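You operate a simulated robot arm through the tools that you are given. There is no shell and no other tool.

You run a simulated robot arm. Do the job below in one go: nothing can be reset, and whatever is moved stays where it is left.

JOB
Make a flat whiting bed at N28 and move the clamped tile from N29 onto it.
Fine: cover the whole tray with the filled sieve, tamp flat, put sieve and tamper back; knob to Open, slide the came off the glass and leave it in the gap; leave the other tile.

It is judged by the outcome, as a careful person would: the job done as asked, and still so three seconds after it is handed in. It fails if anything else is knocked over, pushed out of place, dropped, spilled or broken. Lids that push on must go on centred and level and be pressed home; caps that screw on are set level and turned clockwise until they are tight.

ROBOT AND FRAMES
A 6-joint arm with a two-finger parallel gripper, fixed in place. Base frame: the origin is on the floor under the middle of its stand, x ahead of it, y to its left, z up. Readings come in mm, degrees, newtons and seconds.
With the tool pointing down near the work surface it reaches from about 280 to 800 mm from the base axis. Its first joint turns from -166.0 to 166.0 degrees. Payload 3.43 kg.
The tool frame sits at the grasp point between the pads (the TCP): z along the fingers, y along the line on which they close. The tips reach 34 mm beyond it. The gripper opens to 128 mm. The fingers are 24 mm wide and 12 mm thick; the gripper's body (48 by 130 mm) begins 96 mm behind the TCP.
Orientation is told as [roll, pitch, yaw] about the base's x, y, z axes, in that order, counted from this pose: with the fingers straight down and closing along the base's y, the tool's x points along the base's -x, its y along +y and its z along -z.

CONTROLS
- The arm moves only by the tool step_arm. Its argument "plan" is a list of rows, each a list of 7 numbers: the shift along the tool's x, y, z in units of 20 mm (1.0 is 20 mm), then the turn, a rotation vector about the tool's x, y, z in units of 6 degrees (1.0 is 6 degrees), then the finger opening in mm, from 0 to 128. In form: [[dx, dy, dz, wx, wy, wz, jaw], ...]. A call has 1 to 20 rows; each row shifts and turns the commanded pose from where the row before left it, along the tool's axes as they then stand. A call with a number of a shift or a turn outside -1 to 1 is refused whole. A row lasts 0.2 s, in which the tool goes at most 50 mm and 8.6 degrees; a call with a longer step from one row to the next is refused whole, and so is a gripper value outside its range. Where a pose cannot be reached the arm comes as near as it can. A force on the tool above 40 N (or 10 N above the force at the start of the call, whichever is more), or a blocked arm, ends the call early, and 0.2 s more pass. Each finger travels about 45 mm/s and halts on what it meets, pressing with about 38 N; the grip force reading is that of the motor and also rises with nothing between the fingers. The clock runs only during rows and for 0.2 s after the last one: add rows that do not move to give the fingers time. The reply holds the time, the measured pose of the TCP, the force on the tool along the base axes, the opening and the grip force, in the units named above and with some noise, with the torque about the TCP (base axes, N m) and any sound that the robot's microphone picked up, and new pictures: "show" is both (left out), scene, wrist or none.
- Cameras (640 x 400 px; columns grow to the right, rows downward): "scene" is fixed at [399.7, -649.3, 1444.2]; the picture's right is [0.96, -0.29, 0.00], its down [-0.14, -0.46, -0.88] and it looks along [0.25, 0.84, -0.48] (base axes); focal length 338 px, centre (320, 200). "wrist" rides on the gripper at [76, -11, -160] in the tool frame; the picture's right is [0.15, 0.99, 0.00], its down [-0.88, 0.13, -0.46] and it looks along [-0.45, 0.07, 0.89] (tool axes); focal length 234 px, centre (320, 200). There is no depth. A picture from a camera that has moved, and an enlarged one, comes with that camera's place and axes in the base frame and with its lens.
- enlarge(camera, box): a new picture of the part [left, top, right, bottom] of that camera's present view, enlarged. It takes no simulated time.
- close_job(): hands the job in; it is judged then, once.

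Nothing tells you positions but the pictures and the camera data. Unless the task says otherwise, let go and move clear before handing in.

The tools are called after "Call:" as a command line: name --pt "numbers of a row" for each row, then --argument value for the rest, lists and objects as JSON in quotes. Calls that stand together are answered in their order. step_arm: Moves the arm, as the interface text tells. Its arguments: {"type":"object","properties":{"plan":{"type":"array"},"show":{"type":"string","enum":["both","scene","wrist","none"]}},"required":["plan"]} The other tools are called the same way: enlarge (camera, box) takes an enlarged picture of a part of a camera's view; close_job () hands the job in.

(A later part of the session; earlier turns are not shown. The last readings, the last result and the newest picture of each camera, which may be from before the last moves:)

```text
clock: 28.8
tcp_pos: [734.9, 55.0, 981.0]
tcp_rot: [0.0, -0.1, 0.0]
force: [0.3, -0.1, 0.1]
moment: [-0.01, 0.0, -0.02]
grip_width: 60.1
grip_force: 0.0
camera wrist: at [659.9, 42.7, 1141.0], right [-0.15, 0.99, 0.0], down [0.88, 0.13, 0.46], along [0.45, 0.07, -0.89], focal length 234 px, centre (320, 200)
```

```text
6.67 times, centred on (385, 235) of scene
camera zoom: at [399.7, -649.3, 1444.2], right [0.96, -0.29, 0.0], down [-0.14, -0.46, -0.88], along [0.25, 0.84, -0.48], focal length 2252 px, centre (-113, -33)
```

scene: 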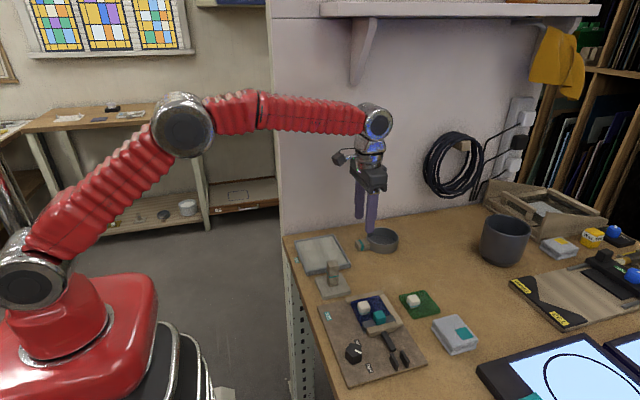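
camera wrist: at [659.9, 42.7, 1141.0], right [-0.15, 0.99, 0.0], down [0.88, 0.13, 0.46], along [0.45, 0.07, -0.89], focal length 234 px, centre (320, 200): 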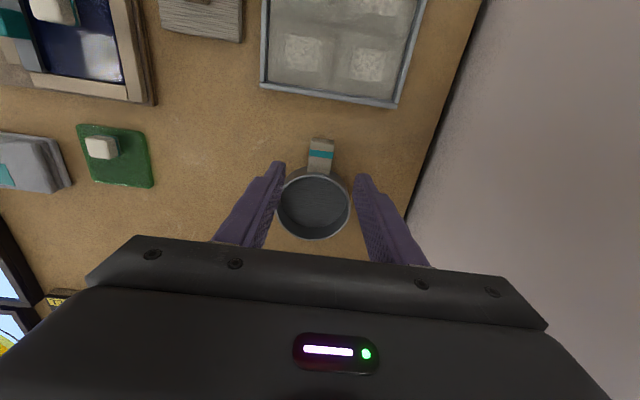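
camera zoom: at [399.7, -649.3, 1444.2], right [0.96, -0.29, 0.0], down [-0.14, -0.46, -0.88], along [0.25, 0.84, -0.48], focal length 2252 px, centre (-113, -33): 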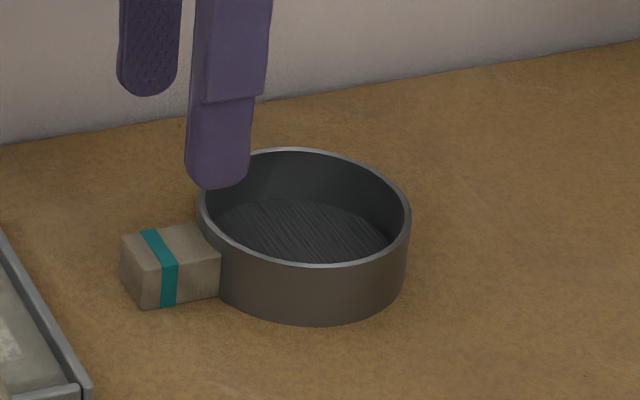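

The sieve is back in place, level. Next is the tamper, which I place at about (603.5, −70) with its handle top near z 944; I'll hover above it with clearance and check.

Call:
step_arm --pt "0 0 -1 0 0 0 60" --pt "0.6 -0.6 -0.4 0 0 0 60" --pt "0.75 -0.7 0 0 0 0 60" --pt "0.75 -0.7 0 0 0 0 60" --pt "0.75 -0.7 0 0 0 0 60" --pt "0.75 -0.7 0 0 0 0 60" --pt "0.75 -0.7 0 0 0 0 60" --pt "0.75 -0.7 0 0 0 0 60" --pt "0.75 -0.7 0 0 0 0 60" --pt "0.7 -0.75 0 0 0 0 60" --pt "0 0 0 0 0 0 60"

Call:
enlarge --camera "wrist" --box '[220, 100, 420, 240]'

Call:
enlarge --camera "scene" --box '[290, 220, 380, 305]'

```text
clock: 31.2
tcp_pos: [603.9, -69.3, 1008.3]
tcp_rot: [0.0, -0.1, 0.0]
force: [-0.2, -0.4, 0.3]
moment: [-0.01, 0.03, -0.01]
grip_width: 60.1
grip_force: 0.1
camera wrist: at [527.5, -81.1, 1168.3], right [-0.15, 0.99, 0.0], down [0.88, 0.13, 0.46], along [0.45, 0.07, -0.89], focal length 234 px, centre (320, 200)
```

scene: 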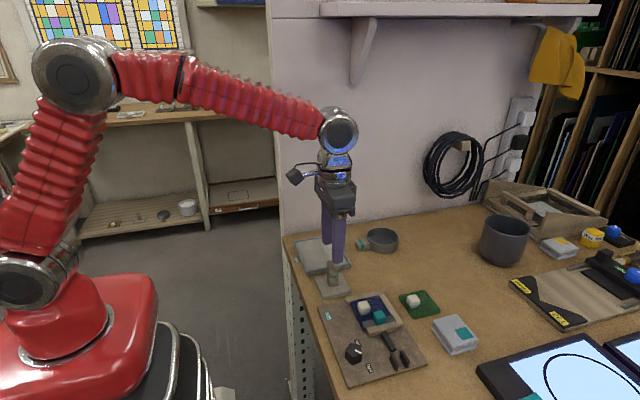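
wrist: 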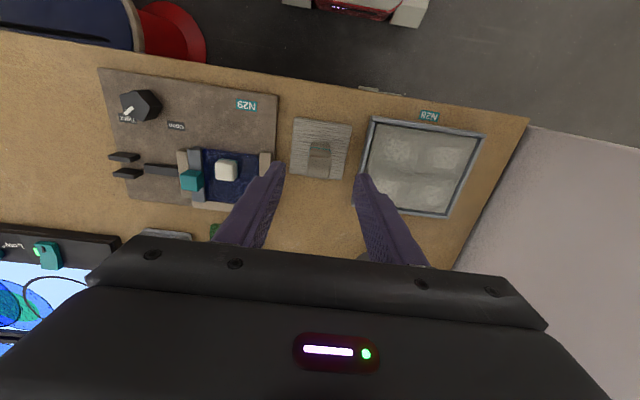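

```text
2.86 times, centred on (320, 170) of wrist
camera zoom: at [527.5, -81.1, 1168.3], right [-0.15, 0.99, 0.0], down [0.88, 0.13, 0.46], along [0.45, 0.07, -0.89], focal length 669 px, centre (320, 286)
```

zoom: 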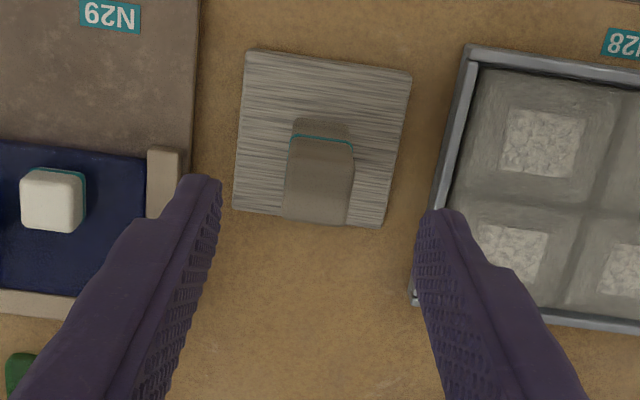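

```text
4.71 times, centred on (335, 262) of scene
camera zoom: at [399.7, -649.3, 1444.2], right [0.96, -0.29, 0.0], down [-0.14, -0.46, -0.88], along [0.25, 0.84, -0.48], focal length 1590 px, centre (249, -94)
```

zoom: 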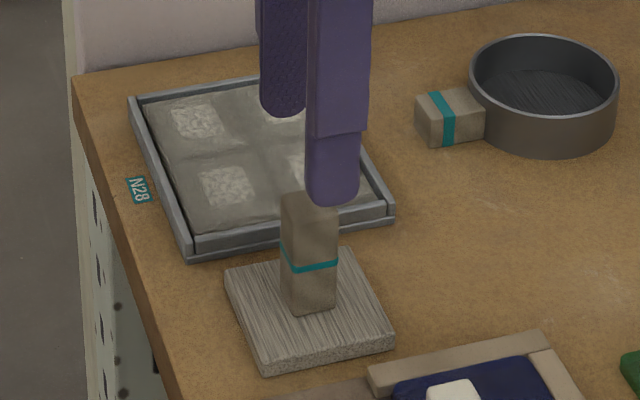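

The handle is centred under the gripper. I'll narrow the jaw to 46 mm and descend around the handle to z 925.

Call:
step_arm --pt "-0.05 -0.05 0 0 0 0 46" --pt "0 0 0 0 0 0 46" --pt "0 0 0.6 0 0 0 46" --pt "0 0 0.8 0 0 0 46" --pt "0 0 0.8 0 0 0 46" --pt "0 0 0.8 0 0 0 46" --pt "0 0 0.6 0 0 0 46" --pt "0 0 0.4 0 0 0 46" --pt "0 0 0.15 0 0 0 46" --pt "0 0 0 0 0 0 46"

Call:
enlarge --camera "scene" --box '[290, 220, 380, 305]'

Call:
enlarge --camera "wrist" --box '[220, 100, 420, 240]'

```text
clock: 33.4
tcp_pos: [604.6, -71.7, 925.9]
tcp_rot: [0.0, -0.1, -0.1]
force: [-0.5, -0.1, -0.6]
moment: [0.0, 0.02, 0.01]
grip_width: 46.1
grip_force: 0.0
camera wrist: at [529.6, -82.9, 1086.6], right [-0.15, 0.99, 0.0], down [0.88, 0.13, 0.46], along [0.45, 0.07, -0.89], focal length 234 px, centre (320, 200)
```

scene: 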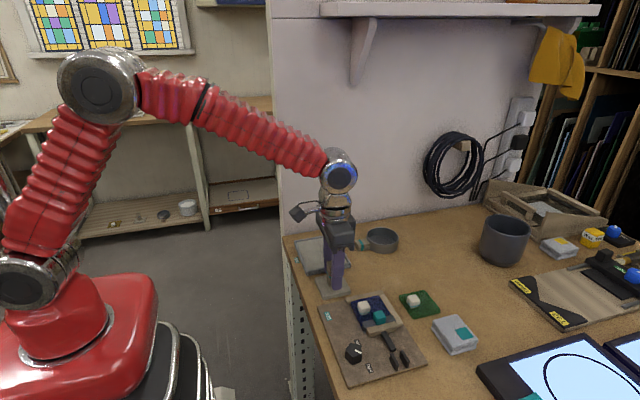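
wrist: 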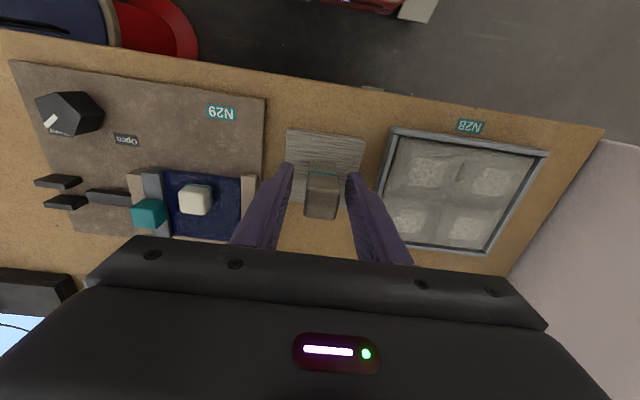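

```text
4.71 times, centred on (335, 262) of scene
camera zoom: at [399.7, -649.3, 1444.2], right [0.96, -0.29, 0.0], down [-0.14, -0.46, -0.88], along [0.25, 0.84, -0.48], focal length 1590 px, centre (249, -94)
```

zoom: 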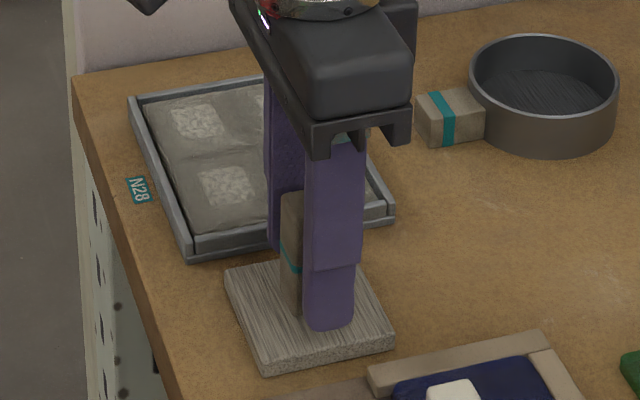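

```text
2.86 times, centred on (320, 170) of wrist
camera zoom: at [529.6, -82.9, 1086.6], right [-0.15, 0.99, 0.0], down [0.88, 0.13, 0.46], along [0.45, 0.07, -0.89], focal length 669 px, centre (320, 286)
```

zoom: 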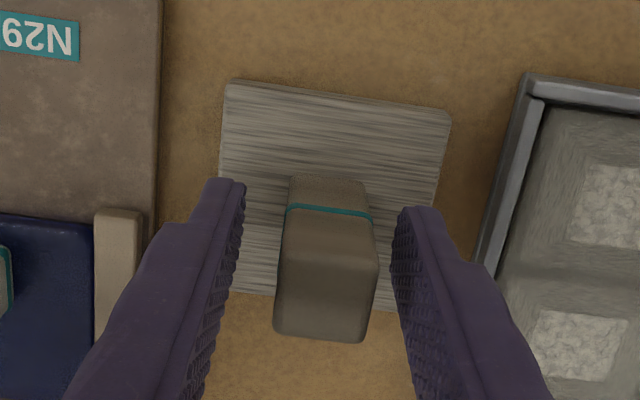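

Fingers straddle the handle clear of the plate. I'll nudge +1 mm in y and close.

Call:
step_arm --pt "0 0.06 0 0 0 0 46" --pt "0 0 0 0 0 0 34" --pt "0 0 0 0 0 0 20" --pt "0 0 0 0 0 0 10" --pt "0 0 0 0 0 0 10" --show "wrist"

Call:
enlarge --camera "wrist" --box '[220, 100, 420, 240]'

Call:
enlarge --camera "scene" --box '[290, 220, 380, 305]'

```text
clock: 34.6
tcp_pos: [605.0, -70.2, 926.8]
tcp_rot: [-0.1, 0.0, 0.0]
force: [0.0, -0.4, 1.1]
moment: [0.02, 0.01, -0.03]
grip_width: 23.6
grip_force: 38.2
camera wrist: at [529.3, -81.3, 1086.8], right [-0.15, 0.99, 0.0], down [0.88, 0.13, 0.46], along [0.45, 0.07, -0.89], focal length 234 px, centre (320, 200)
```

wrist: 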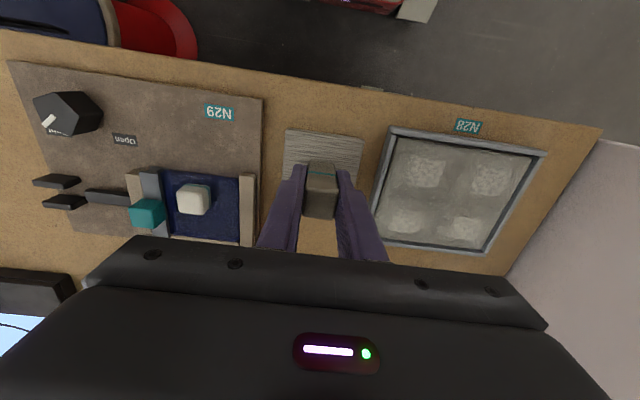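

```text
2.86 times, centred on (320, 170) of wrist
camera zoom: at [529.3, -81.3, 1086.8], right [-0.15, 0.99, 0.0], down [0.88, 0.13, 0.46], along [0.45, 0.07, -0.89], focal length 669 px, centre (320, 286)
```

zoom: 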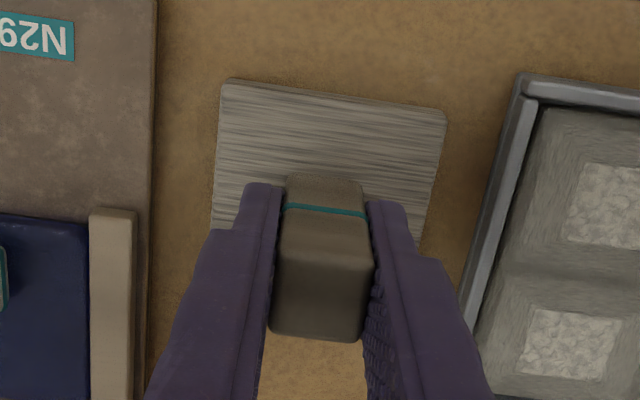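

```text
4.71 times, centred on (335, 262) of scene
camera zoom: at [399.7, -649.3, 1444.2], right [0.96, -0.29, 0.0], down [-0.14, -0.46, -0.88], along [0.25, 0.84, -0.48], focal length 1590 px, centre (249, -94)
```

zoom: 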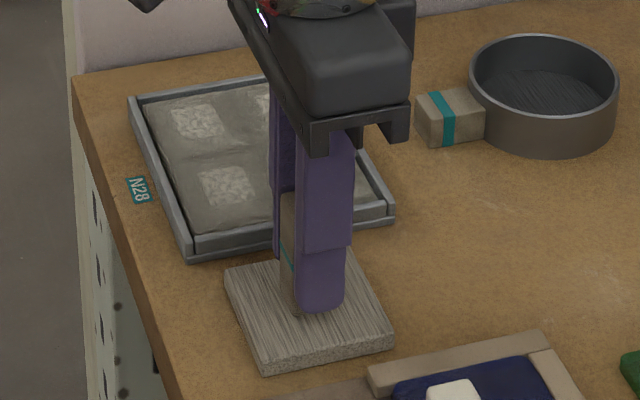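

The tamper is gripped. I'll lift it 40 mm and carry it over the tray's −x/−y quarter at (598, 28).

Call:
step_arm --pt "0 0 -0.2 0 0 0 10" --pt "0 0 -0.4 0 0 0 10" --pt "0 0 -0.5 0 0 0 10" --pt "0 0 -0.5 0 0 0 10" --pt "0 0 -0.4 0 0 0 10" --pt "0.05 0.3 0 0 0 0 10" --pt "0.05 0.6 0 0 0 0 10" --pt "0.05 0.7 0 0 0 0 10" --pt "0.05 0.7 0 0 0 0 10" --pt "0.05 0.7 0 0 0 0 10" --pt "0.05 0.7 0 0 0 0 10" --pt "0.05 0.6 0 0 0 0 10" --pt "0 0.4 0 0 0 0 10" --pt "0 0.2 0 0 0 0 10" --pt "0 0 0 0 0 0 10"

Call:
enlarge --camera "wrist" --box '[200, 100, 440, 260]'

Call:
enlarge --camera "scene" --box '[282, 205, 382, 295]'

```text
clock: 37.8
tcp_pos: [599.0, 29.4, 966.7]
tcp_rot: [-0.1, -0.1, 0.0]
force: [0.1, -0.1, -2.2]
moment: [0.01, 0.02, 0.02]
grip_width: 23.6
grip_force: 37.5
camera wrist: at [522.7, 17.1, 1126.1], right [-0.15, 0.99, 0.0], down [0.88, 0.13, 0.46], along [0.45, 0.07, -0.89], focal length 234 px, centre (320, 200)
```

scene: 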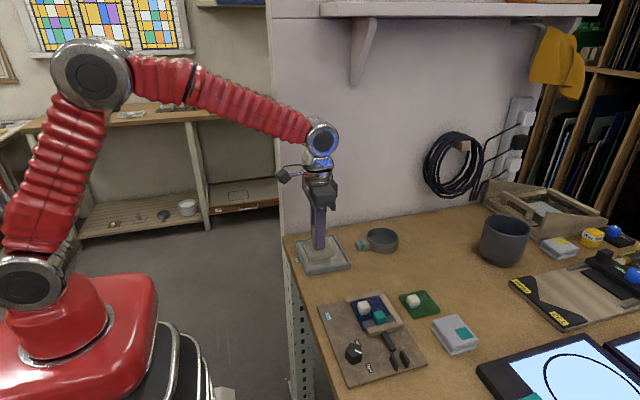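
wrist: 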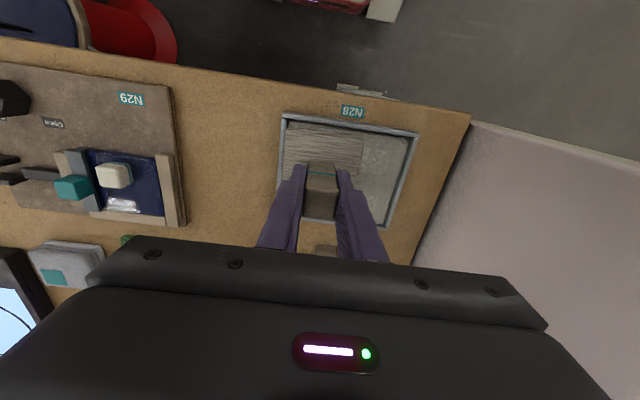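

```text
2.50 times, centred on (320, 180) of wrist
camera zoom: at [522.7, 17.1, 1126.1], right [-0.15, 0.99, 0.0], down [0.88, 0.13, 0.46], along [0.45, 0.07, -0.89], focal length 585 px, centre (320, 250)
```

zoom: 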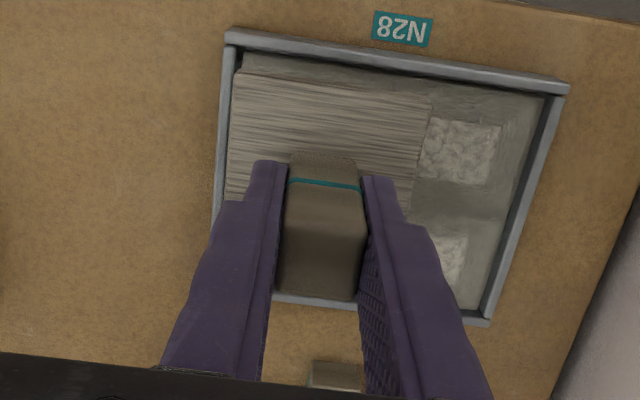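

```text
4.44 times, centred on (332, 250) of scene
camera zoom: at [399.7, -649.3, 1444.2], right [0.96, -0.29, 0.0], down [-0.14, -0.46, -0.88], along [0.25, 0.84, -0.48], focal length 1501 px, centre (267, -22)
```

zoom: 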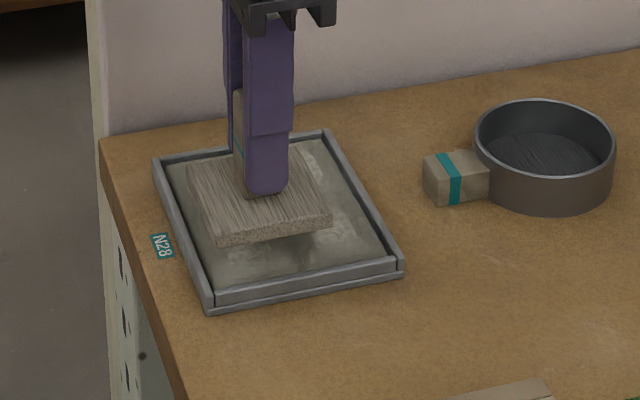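

The plate sits inside the tray walls with about 4 mm margin. I'll lower it and press gently in small steps, watching the force.

Call:
step_arm --pt "0.05 -0.07 0.3 0 0 0 10" --pt "0 0 0.4 0 0 0 10" --pt "0 0 0.3 0 0 0 10" --pt "0 0 0.15 0 0 0 10" --pt "0 0 0.1 0 0 0 10" --pt "0 0 0 0 0 0 10"

Call:
enlarge --camera "scene" --box '[282, 205, 382, 295]'

```text
clock: 39.2
tcp_pos: [596.4, 26.2, 940.6]
tcp_rot: [0.0, 0.1, 0.0]
force: [0.5, 0.3, -1.5]
moment: [0.0, 0.0, -0.03]
grip_width: 23.6
grip_force: 38.5
camera wrist: at [521.2, 14.5, 1101.4], right [-0.15, 0.99, 0.0], down [0.88, 0.13, 0.46], along [0.45, 0.07, -0.89], focal length 234 px, centre (320, 200)
```

scene: 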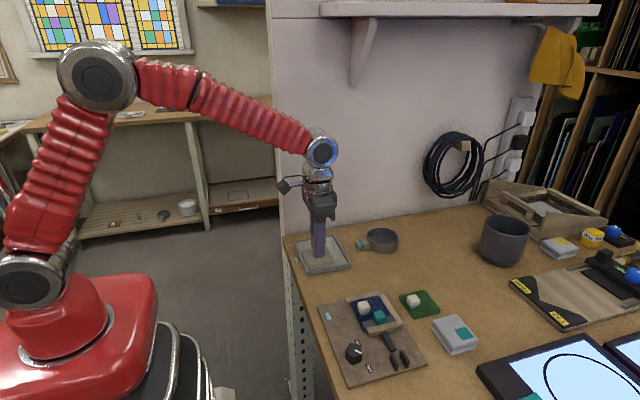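
wrist: 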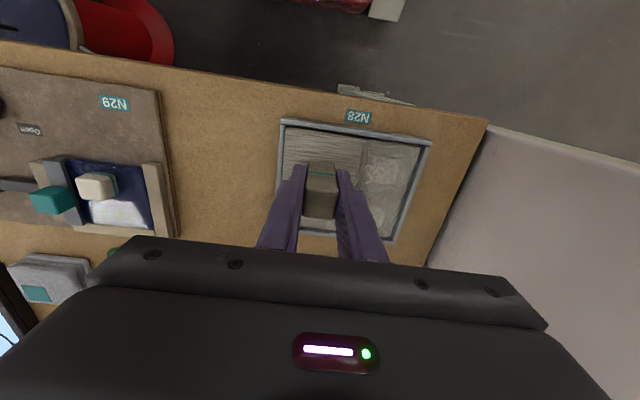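

```text
4.44 times, centred on (332, 250) of scene
camera zoom: at [399.7, -649.3, 1444.2], right [0.96, -0.29, 0.0], down [-0.14, -0.46, -0.88], along [0.25, 0.84, -0.48], focal length 1501 px, centre (267, -22)
```

zoom: 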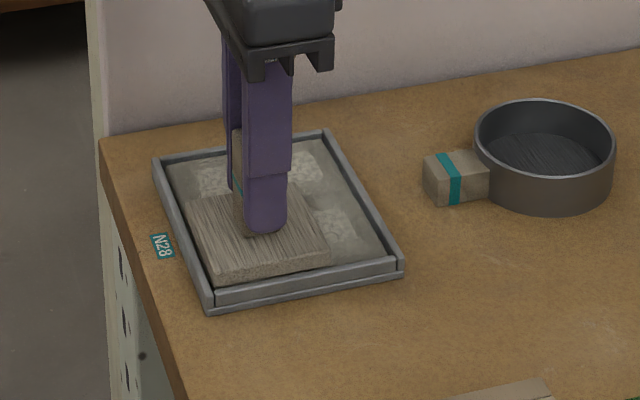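

Plate is just above the bed, within the walls. Stepping down 1 mm at a time.

Call:
step_arm --pt "0 0 0.05 0 0 0 10" --pt "0 0 0.05 0 0 0 10" --pt "0 0 0.05 0 0 0 10" --pt "0 0 0.05 0 0 0 10" --pt "0 0 0 0 0 0 10" --show "none"

```text
clock: 40.4
tcp_pos: [597.4, 26.6, 938.2]
tcp_rot: [0.0, 0.1, -0.1]
force: [-0.2, -0.5, -2.3]
moment: [-0.01, 0.03, 0.02]
grip_width: 23.6
grip_force: 37.6
```

Call:
step_arm --pt "0 0 0.05 0 0 0 10" --pt "0 0 0.05 0 0 0 10" --pt "0 0 0.05 0 0 0 10" --pt "0 0 0 0 0 0 10" --show "none"

```text
clock: 41.4
tcp_pos: [596.6, 26.9, 934.2]
tcp_rot: [0.1, 0.0, 0.0]
force: [-0.6, -0.4, -1.4]
moment: [0.02, -0.02, -0.02]
grip_width: 23.6
grip_force: 38.0
```

No contact yet at TCP z 934; continuing down gently.

Call:
step_arm --pt "0 0 0.05 0 0 0 10" --pt "0 0 0.05 0 0 0 10" --pt "0 0 0 0 0 0 10" --show "none"

Call:
enlarge --camera "scene" --box '[292, 225, 362, 285]'

```text
clock: 42.2
tcp_pos: [596.5, 25.7, 932.6]
tcp_rot: [0.0, 0.0, -0.1]
force: [-1.1, 0.3, -0.8]
moment: [0.02, -0.04, 0.01]
grip_width: 23.6
grip_force: 37.9
```

```text
6.67 times, centred on (327, 255) of scene
camera zoom: at [399.7, -649.3, 1444.2], right [0.96, -0.29, 0.0], down [-0.14, -0.46, -0.88], along [0.25, 0.84, -0.48], focal length 2252 px, centre (273, -167)
```

zoom: 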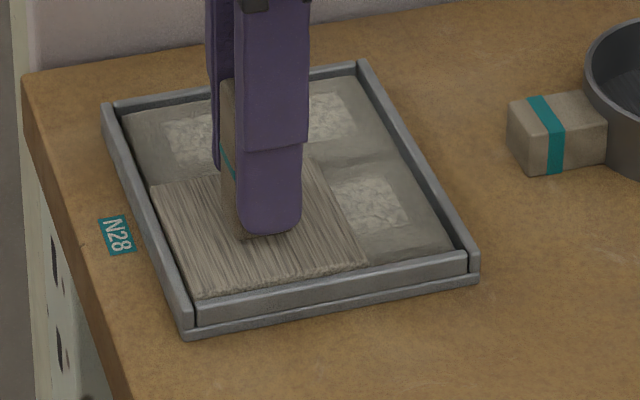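

Call:
step_arm --pt "0 0 0.05 0 0 0 10" --pt "0 0 0 0 0 0 10" --show "none"

```text
clock: 42.8
tcp_pos: [595.8, 26.8, 932.5]
tcp_rot: [0.0, -0.2, 0.1]
force: [-2.5, -6.0, 17.1]
moment: [-0.1, 0.78, 0.17]
grip_width: 23.2
grip_force: 37.6
```

Contact at about TCP z 932.5 with 17 N. I'll press one more millimetre and look.

Call:
step_arm --pt "0 0 0.04 0 0 0 10" --pt "0 0 0 0 0 0 10" --show "both"

Call:
enlarge --camera "scene" --box '[292, 225, 362, 285]'

Call:
enlarge --camera "wrist" --box '[240, 100, 460, 260]'

```text
clock: 43.4
tcp_pos: [596.4, 25.6, 932.8]
tcp_rot: [0.1, -0.2, 0.0]
force: [-5.9, -9.6, 33.9]
moment: [-0.15, 0.64, 0.12]
grip_width: 23.8
grip_force: 38.2
camera wrist: at [520.2, 14.9, 1092.4], right [-0.15, 0.99, 0.0], down [0.88, 0.13, 0.46], along [0.45, 0.07, -0.89], focal length 234 px, centre (320, 200)
```

scene: 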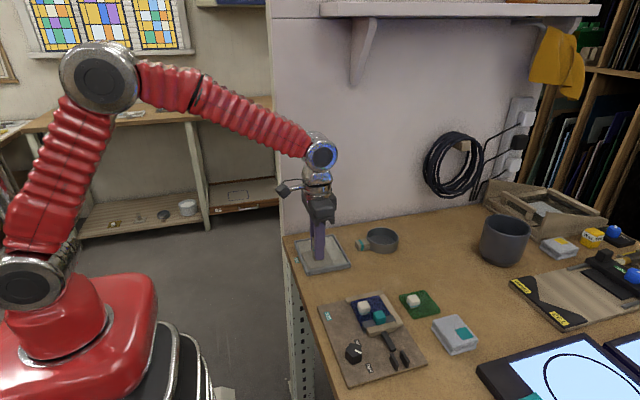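
wrist: 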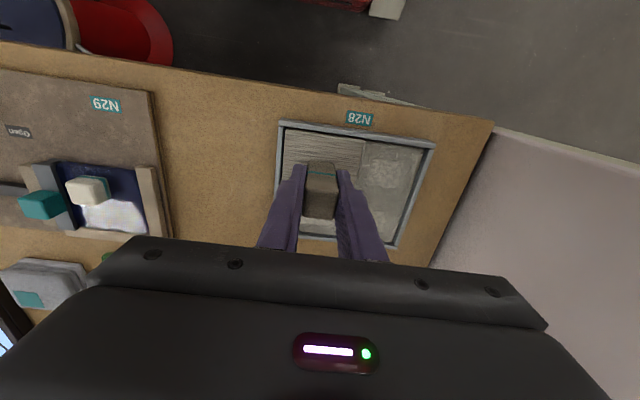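

```text
6.67 times, centred on (327, 255) of scene
camera zoom: at [399.7, -649.3, 1444.2], right [0.96, -0.29, 0.0], down [-0.14, -0.46, -0.88], along [0.25, 0.84, -0.48], focal length 2252 px, centre (273, -167)
```

zoom: 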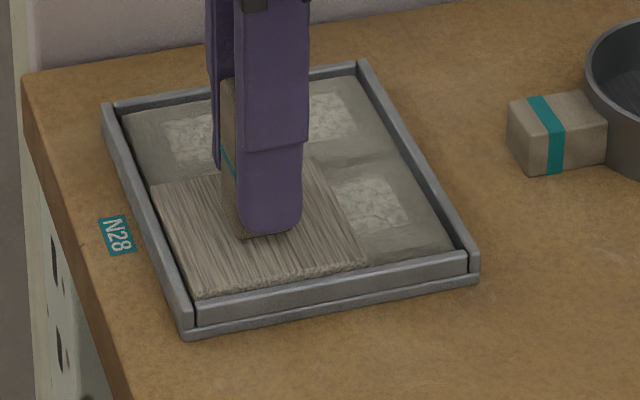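

```text
2.50 times, centred on (350, 180) of wrist
camera zoom: at [520.2, 14.9, 1092.4], right [-0.15, 0.99, 0.0], down [0.88, 0.13, 0.46], along [0.45, 0.07, -0.89], focal length 585 px, centre (245, 250)
```

zoom: 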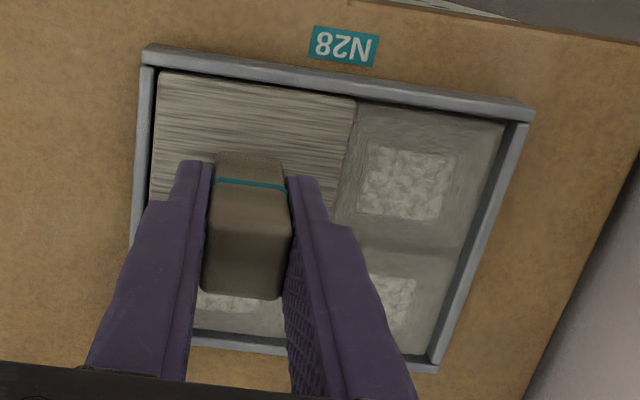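

Pressed with about 34 N. I'll lift straight up and inspect the tamped quarter.

Call:
step_arm --pt "0 0 -0.1 0 0 0 10" --pt "0 0 -0.2 0 0 0 10" --pt "0 0 -0.4 0 0 0 10" --pt "0 0 -0.5 0 0 0 10" --pt "0 0 -0.4 0 0 0 10" --pt "0 0 0 0 0 0 10"

Call:
enlarge --camera "scene" --box '[292, 225, 362, 285]'

Call:
enlarge --camera "wrist" --box '[240, 100, 460, 260]'

```text
clock: 44.8
tcp_pos: [597.4, 27.1, 961.8]
tcp_rot: [-0.1, 0.0, 0.0]
force: [-0.8, 0.6, -2.1]
moment: [-0.02, 0.0, 0.01]
grip_width: 23.7
grip_force: 37.8
camera wrist: at [521.4, 14.7, 1122.4], right [-0.15, 0.99, 0.0], down [0.88, 0.13, 0.46], along [0.45, 0.07, -0.89], focal length 234 px, centre (320, 200)
```

scene: 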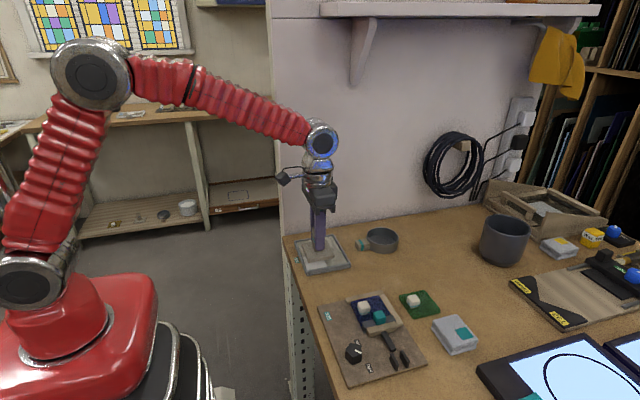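
wrist: 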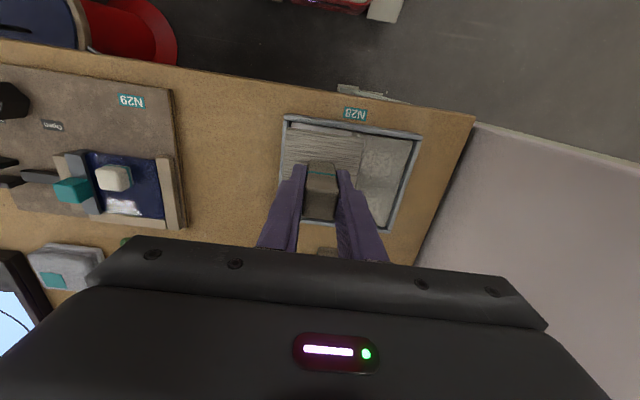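

```text
6.67 times, centred on (327, 255) of scene
camera zoom: at [399.7, -649.3, 1444.2], right [0.96, -0.29, 0.0], down [-0.14, -0.46, -0.88], along [0.25, 0.84, -0.48], focal length 2252 px, centre (273, -167)
```

zoom: 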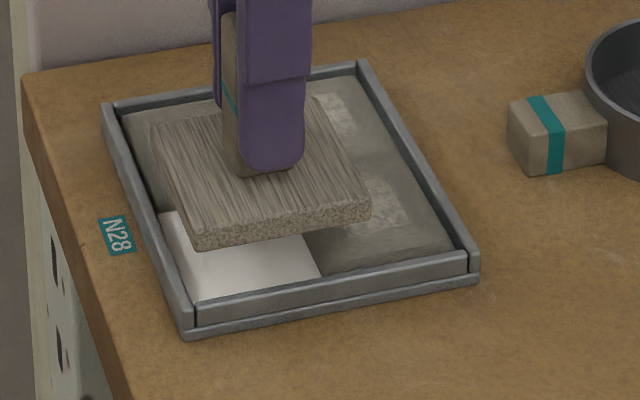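

```text
2.50 times, centred on (350, 180) of wrist
camera zoom: at [521.4, 14.7, 1122.4], right [-0.15, 0.99, 0.0], down [0.88, 0.13, 0.46], along [0.45, 0.07, -0.89], focal length 585 px, centre (245, 250)
```

zoom: 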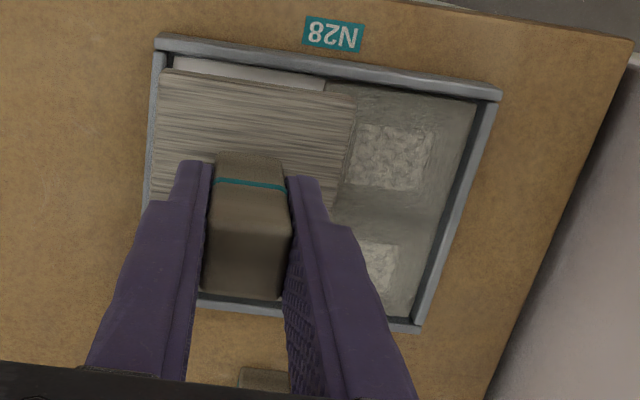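

That quarter is now smooth and white. Next the +x/−y quarter at (631, 27).

Call:
step_arm --pt "-0.4 0 0 0 0 0 10" --pt "-0.5 0 0 0 0 0 10" --pt "-0.5 0 0 0 0 0 10" --pt "-0.3 0 0 0 0 0 10" --pt "0 0 0.3 0 0 0 10" --pt "0 0 0.5 0 0 0 10" --pt "0 0 0.3 0 0 0 10" --pt "0 0 0.1 0 0 0 10" --pt "0 0 0 0 0 0 10"

Call:
enlarge --camera "scene" --box '[292, 225, 362, 285]'

Call:
enlarge --camera "wrist" --box '[240, 100, 460, 260]'

```text
clock: 46.8
tcp_pos: [632.6, 27.0, 938.7]
tcp_rot: [0.0, -0.1, 0.0]
force: [0.1, 0.2, -1.4]
moment: [-0.02, 0.01, -0.02]
grip_width: 23.6
grip_force: 37.9
camera wrist: at [556.1, 15.6, 1098.4], right [-0.15, 0.99, 0.0], down [0.88, 0.13, 0.46], along [0.45, 0.07, -0.89], focal length 234 px, centre (320, 200)
```

scene: 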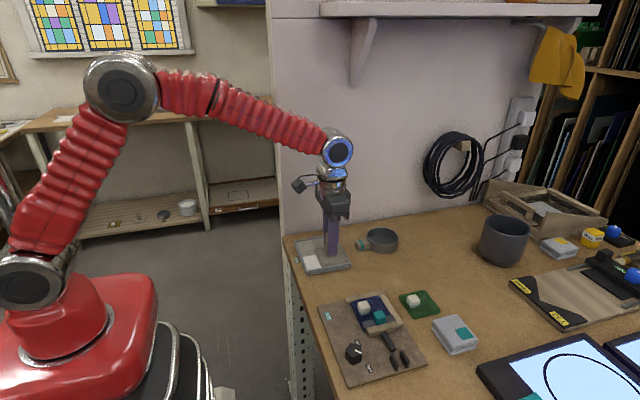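
wrist: 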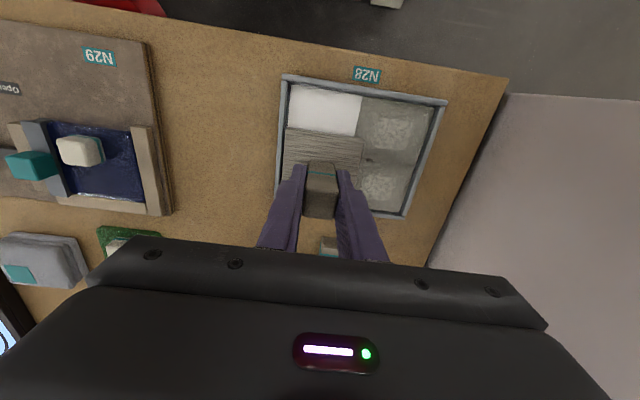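

```text
6.67 times, centred on (327, 255) of scene
camera zoom: at [399.7, -649.3, 1444.2], right [0.96, -0.29, 0.0], down [-0.14, -0.46, -0.88], along [0.25, 0.84, -0.48], focal length 2252 px, centre (273, -167)
```

zoom: 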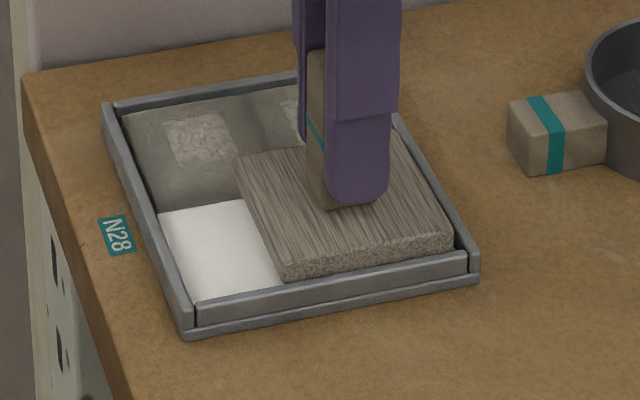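

```text
2.50 times, centred on (350, 180) of wrist
camera zoom: at [556.1, 15.6, 1098.4], right [-0.15, 0.99, 0.0], down [0.88, 0.13, 0.46], along [0.45, 0.07, -0.89], focal length 585 px, centre (245, 250)
```

zoom: 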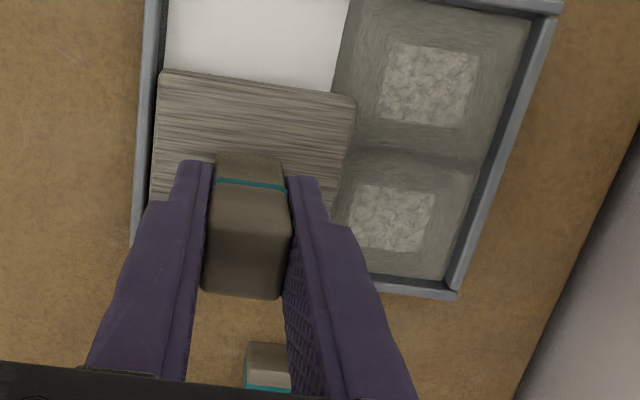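

Plate is just inside the walls. Backing off 1 mm in x and continuing down to press.

Call:
step_arm --pt "0.05 0 0.1 0 0 0 10" --pt "0 0 0.1 0 0 0 10" --pt "0 0 0.1 0 0 0 10" --pt "0 0 0 0 0 0 10" --show "none"

```text
clock: 47.8
tcp_pos: [630.4, 26.0, 932.0]
tcp_rot: [-0.1, 0.0, 0.0]
force: [-0.9, 1.5, 0.3]
moment: [0.06, -0.04, 0.0]
grip_width: 23.6
grip_force: 38.3
```

Call:
step_arm --pt "0 0 0.05 0 0 0 10" --pt "0 0 0.03 0 0 0 10" --pt "0 0 0 0 0 0 10" --show "none"

```text
clock: 48.6
tcp_pos: [630.2, 27.0, 932.7]
tcp_rot: [0.0, -0.2, 0.0]
force: [-1.7, -6.5, 21.4]
moment: [-0.01, 0.24, 0.01]
grip_width: 23.5
grip_force: 38.0
```

Call:
step_arm --pt "0 0 0.025 0 0 0 10" --pt "0 0 0 0 0 0 10" --show "none"

Call:
step_arm --pt "0 0 -0.1 0 0 0 10" --pt "0 0 -0.2 0 0 0 10" --pt "0 0 -0.4 0 0 0 10" --pt "0 0 -0.5 0 0 0 10" --pt "0 0 -0.4 0 0 0 10" --pt "0 0.3 0 0 0 0 10" --pt "0 0.5 0 0 0 0 10" --pt "0 0.6 0 0 0 0 10" --pt "0 0.6 0 0 0 0 10" --pt "0 0.5 0 0 0 0 10" --pt "0 0.3 0 0 0 0 10" --pt "0 0 0 0 0 0 10"

Call:
enlarge --camera "scene" --box '[292, 225, 362, 285]'

Call:
enlarge --camera "wrist" --box '[200, 80, 440, 260]'

```text
clock: 49.2
tcp_pos: [630.4, 26.0, 932.9]
tcp_rot: [0.0, -0.3, 0.0]
force: [-3.5, -5.1, 36.7]
moment: [-0.08, 0.39, 0.01]
grip_width: 23.8
grip_force: 38.3
```

```text
clock: 51.8
tcp_pos: [630.3, 83.4, 962.4]
tcp_rot: [0.0, 0.0, 0.0]
force: [0.5, 0.2, -0.8]
moment: [-0.01, -0.01, 0.04]
grip_width: 23.4
grip_force: 38.2
camera wrist: at [555.3, 71.5, 1122.7], right [-0.15, 0.99, 0.0], down [0.88, 0.13, 0.46], along [0.45, 0.07, -0.89], focal length 234 px, centre (320, 200)
```

scene: 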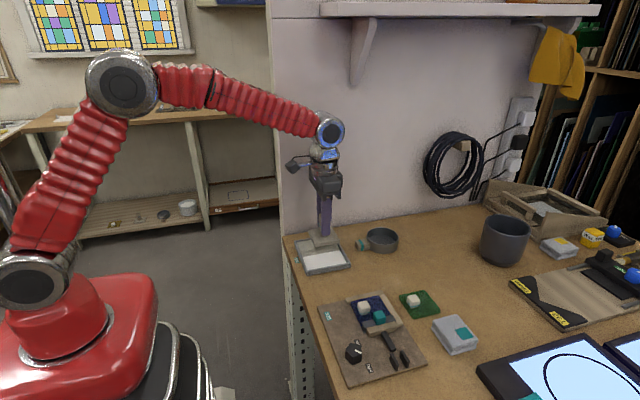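
wrist: 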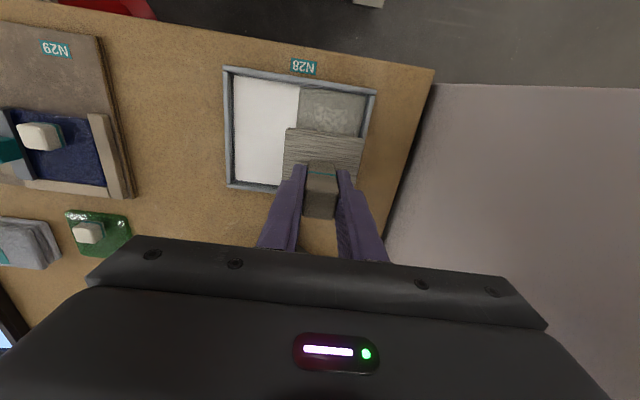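

```text
6.67 times, centred on (327, 255) of scene
camera zoom: at [399.7, -649.3, 1444.2], right [0.96, -0.29, 0.0], down [-0.14, -0.46, -0.88], along [0.25, 0.84, -0.48], focal length 2252 px, centre (273, -167)
```

zoom: 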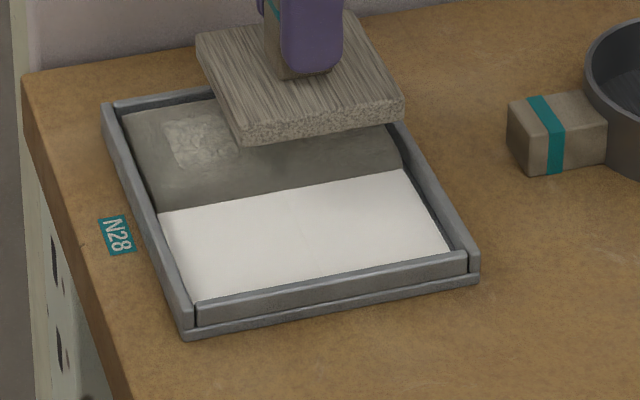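

```text
2.22 times, centred on (320, 170) of wrist
camera zoom: at [555.3, 71.5, 1122.7], right [-0.15, 0.99, 0.0], down [0.88, 0.13, 0.46], along [0.45, 0.07, -0.89], focal length 520 px, centre (320, 267)
```

zoom: 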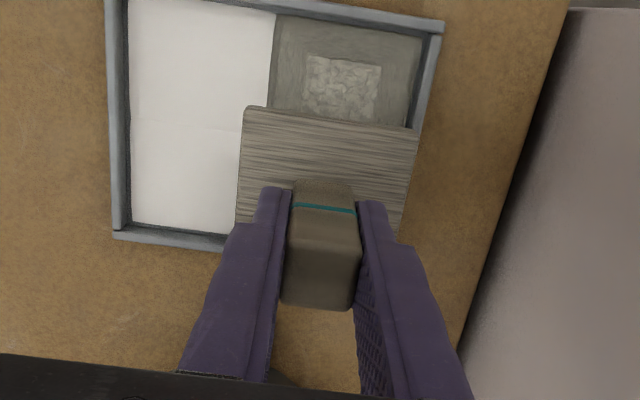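

Two quarters smooth. Now pressing the +x/+y quarter at (630, 82.5).

Call:
step_arm --pt "0 -0.04 0.3 0 0 0 10" --pt "0 0 0.5 0 0 0 10" --pt "0 0 0.4 0 0 0 10" --pt "0 0 0.2 0 0 0 10" --pt "0 0 0.1 0 0 0 10" --pt "0 0 0 0 0 0 10" --show "none"

Call:
enlarge --camera "scene" --box '[292, 225, 362, 285]'

```text
clock: 53.2
tcp_pos: [630.5, 81.6, 932.9]
tcp_rot: [0.1, 0.0, 0.0]
force: [-0.3, -0.7, -1.7]
moment: [-0.01, 0.01, 0.03]
grip_width: 23.8
grip_force: 38.1
```

```text
6.67 times, centred on (327, 255) of scene
camera zoom: at [399.7, -649.3, 1444.2], right [0.96, -0.29, 0.0], down [-0.14, -0.46, -0.88], along [0.25, 0.84, -0.48], focal length 2252 px, centre (273, -167)
```

zoom: 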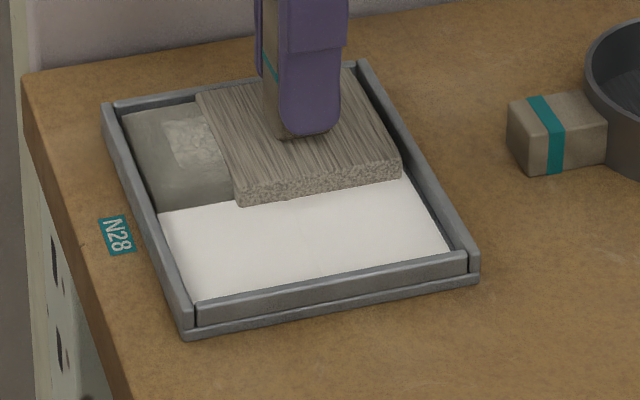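

Call:
step_arm --pt "0 0 0.05 0 0 0 10" --pt "0 0 0.03 0 0 0 10" --pt "0 0 0 0 0 0 10" --show "none"

```text
clock: 54.0
tcp_pos: [631.4, 82.2, 931.7]
tcp_rot: [0.0, -0.3, 0.0]
force: [-5.8, 3.1, 24.6]
moment: [-0.04, 0.14, 0.02]
grip_width: 23.8
grip_force: 38.3
```

Call:
step_arm --pt "0 0 0.015 0 0 0 10" --pt "0 0 0 0 0 0 10" --show "none"

Call:
step_arm --pt "0 0 -0.1 0 0 0 10" --pt "0 0 -0.2 0 0 0 10" --pt "0 0 -0.4 0 0 0 10" --pt "0 0 -0.5 0 0 0 10" --pt "0 0 -0.395 0 0 0 10" --pt "0.3 0 0 0 0 0 10" --pt "0.5 0 0 0 0 0 10" --pt "0.5 0 0 0 0 0 10" --pt "0.4 0 0 0 0 0 10" --pt "0 0 0 0 0 0 10"

Call:
enlarge --camera "scene" --box '[292, 225, 362, 285]'

Call:
enlarge --camera "wrist" --box '[200, 80, 440, 260]'

```text
clock: 54.6
tcp_pos: [630.3, 82.3, 932.3]
tcp_rot: [-0.1, -0.3, 0.1]
force: [0.2, 4.6, 36.0]
moment: [0.01, 0.45, 0.04]
grip_width: 23.5
grip_force: 37.8
```

```text
clock: 56.8
tcp_pos: [594.4, 82.0, 962.3]
tcp_rot: [0.0, 0.0, 0.1]
force: [-0.6, 0.4, -2.0]
moment: [0.01, 0.01, -0.01]
grip_width: 23.5
grip_force: 37.5
camera wrist: at [519.5, 70.6, 1122.1], right [-0.15, 0.99, 0.0], down [0.88, 0.13, 0.46], along [0.45, 0.07, -0.89], focal length 234 px, centre (320, 200)
```

scene: 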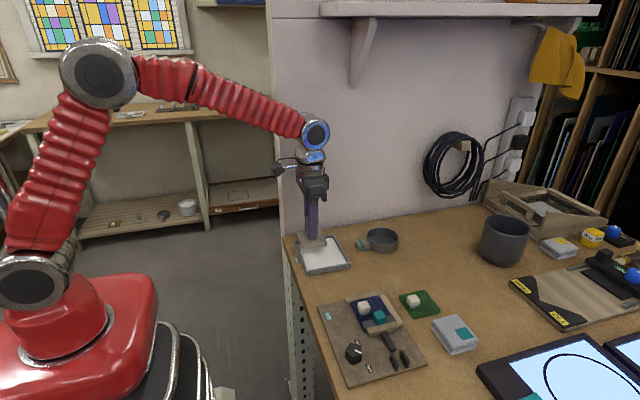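
wrist: 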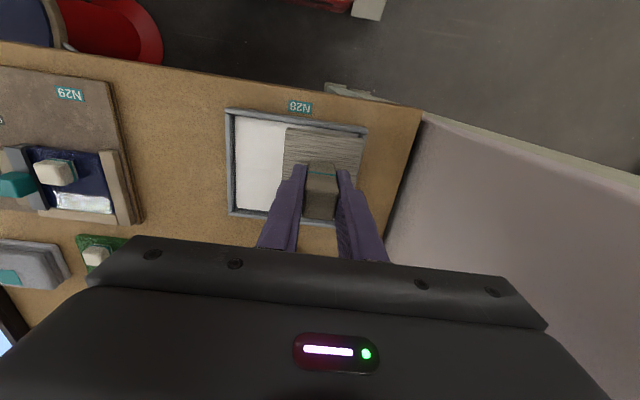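

```text
6.67 times, centred on (327, 255) of scene
camera zoom: at [399.7, -649.3, 1444.2], right [0.96, -0.29, 0.0], down [-0.14, -0.46, -0.88], along [0.25, 0.84, -0.48], focal length 2252 px, centre (273, -167)
```

zoom: 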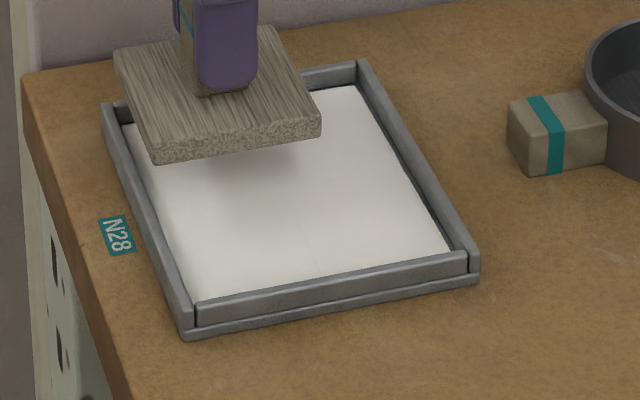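

```text
2.22 times, centred on (320, 170) of wrist
camera zoom: at [519.5, 70.6, 1122.1], right [-0.15, 0.99, 0.0], down [0.88, 0.13, 0.46], along [0.45, 0.07, -0.89], focal length 520 px, centre (320, 267)
```

zoom: 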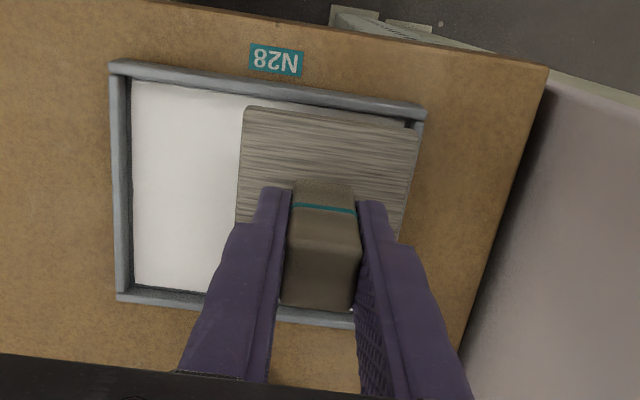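

I overshot slightly in −x, so I'll shift back 2.6 mm to (597, 82) and press the last quarter.

Call:
step_arm --pt "-0.13 0 0 0 0 0 10" --pt "0 0 0.3 0 0 0 10" --pt "0 0 0.5 0 0 0 10" --pt "0 0 0.3 0 0 0 10" --pt "0 0 0 0 0 0 10" --show "wrist"

Call:
enlarge --camera "wrist" --box '[200, 80, 440, 260]'

Call:
enlarge --camera "scene" --box '[292, 225, 362, 285]'

```text
clock: 58.0
tcp_pos: [596.8, 81.2, 939.6]
tcp_rot: [0.1, 0.1, 0.0]
force: [-0.8, -0.8, -2.0]
moment: [-0.01, 0.02, -0.01]
grip_width: 23.5
grip_force: 38.1
camera wrist: at [522.3, 69.8, 1100.7], right [-0.15, 0.99, 0.0], down [0.88, 0.13, 0.46], along [0.45, 0.07, -0.89], focal length 234 px, centre (320, 200)
```

wrist: 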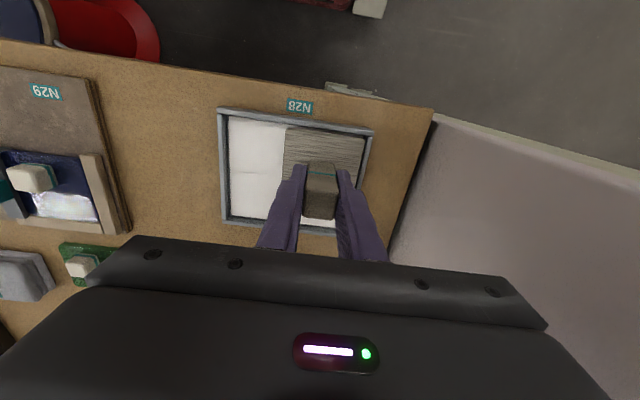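

```text
2.22 times, centred on (320, 170) of wrist
camera zoom: at [522.3, 69.8, 1100.7], right [-0.15, 0.99, 0.0], down [0.88, 0.13, 0.46], along [0.45, 0.07, -0.89], focal length 520 px, centre (320, 267)
```

zoom: 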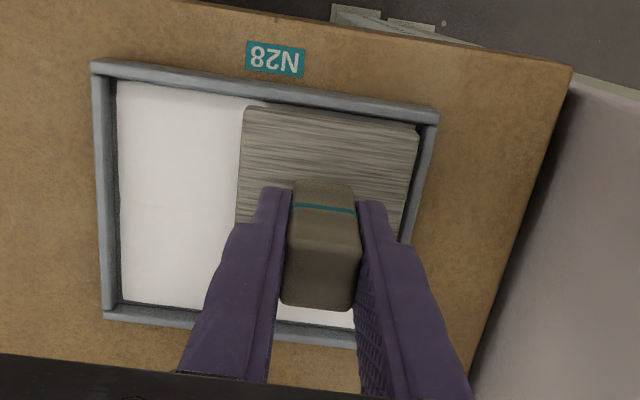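

```text
6.67 times, centred on (327, 255) of scene
camera zoom: at [399.7, -649.3, 1444.2], right [0.96, -0.29, 0.0], down [-0.14, -0.46, -0.88], along [0.25, 0.84, -0.48], focal length 2252 px, centre (273, -167)
```

zoom: 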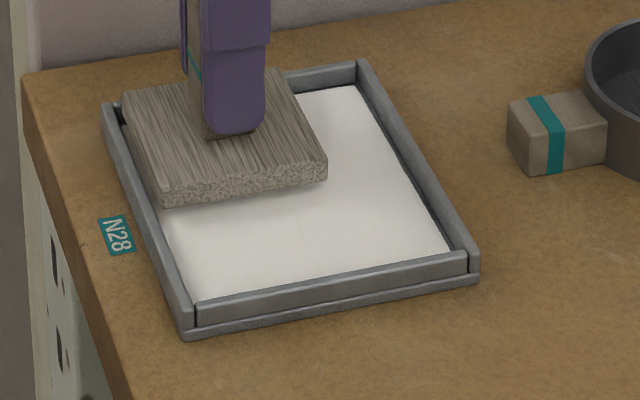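

Call:
step_arm --pt "0 0 0.2 0 0 0 10" --pt "0 0 0.15 0 0 0 10" --pt "0 0 0.05 0 0 0 10" --pt "0 0 0 0 0 0 10" --show "none"

Call:
step_arm --pt "0 0 0.04 0 0 0 10" --pt "0 0 0.03 0 0 0 10" --pt "0 0 0 0 0 0 10" --show "none"

```text
clock: 59.0
tcp_pos: [599.5, 80.8, 932.7]
tcp_rot: [0.0, 0.1, 0.0]
force: [0.0, -0.6, -1.2]
moment: [-0.03, -0.01, 0.02]
grip_width: 23.4
grip_force: 38.0
```

```text
clock: 59.8
tcp_pos: [599.0, 80.1, 931.8]
tcp_rot: [0.0, -0.1, 0.0]
force: [3.4, -1.6, 7.2]
moment: [-0.05, -0.45, -0.1]
grip_width: 23.7
grip_force: 37.8
```

Call:
step_arm --pt "0 0 0.04 0 0 0 10" --pt "0 0 0 0 0 0 10" --show "none"

```text
clock: 60.4
tcp_pos: [597.7, 81.0, 933.9]
tcp_rot: [0.0, -0.2, 0.1]
force: [3.5, -8.6, 28.3]
moment: [-0.11, 0.09, -0.02]
grip_width: 23.6
grip_force: 38.4
```

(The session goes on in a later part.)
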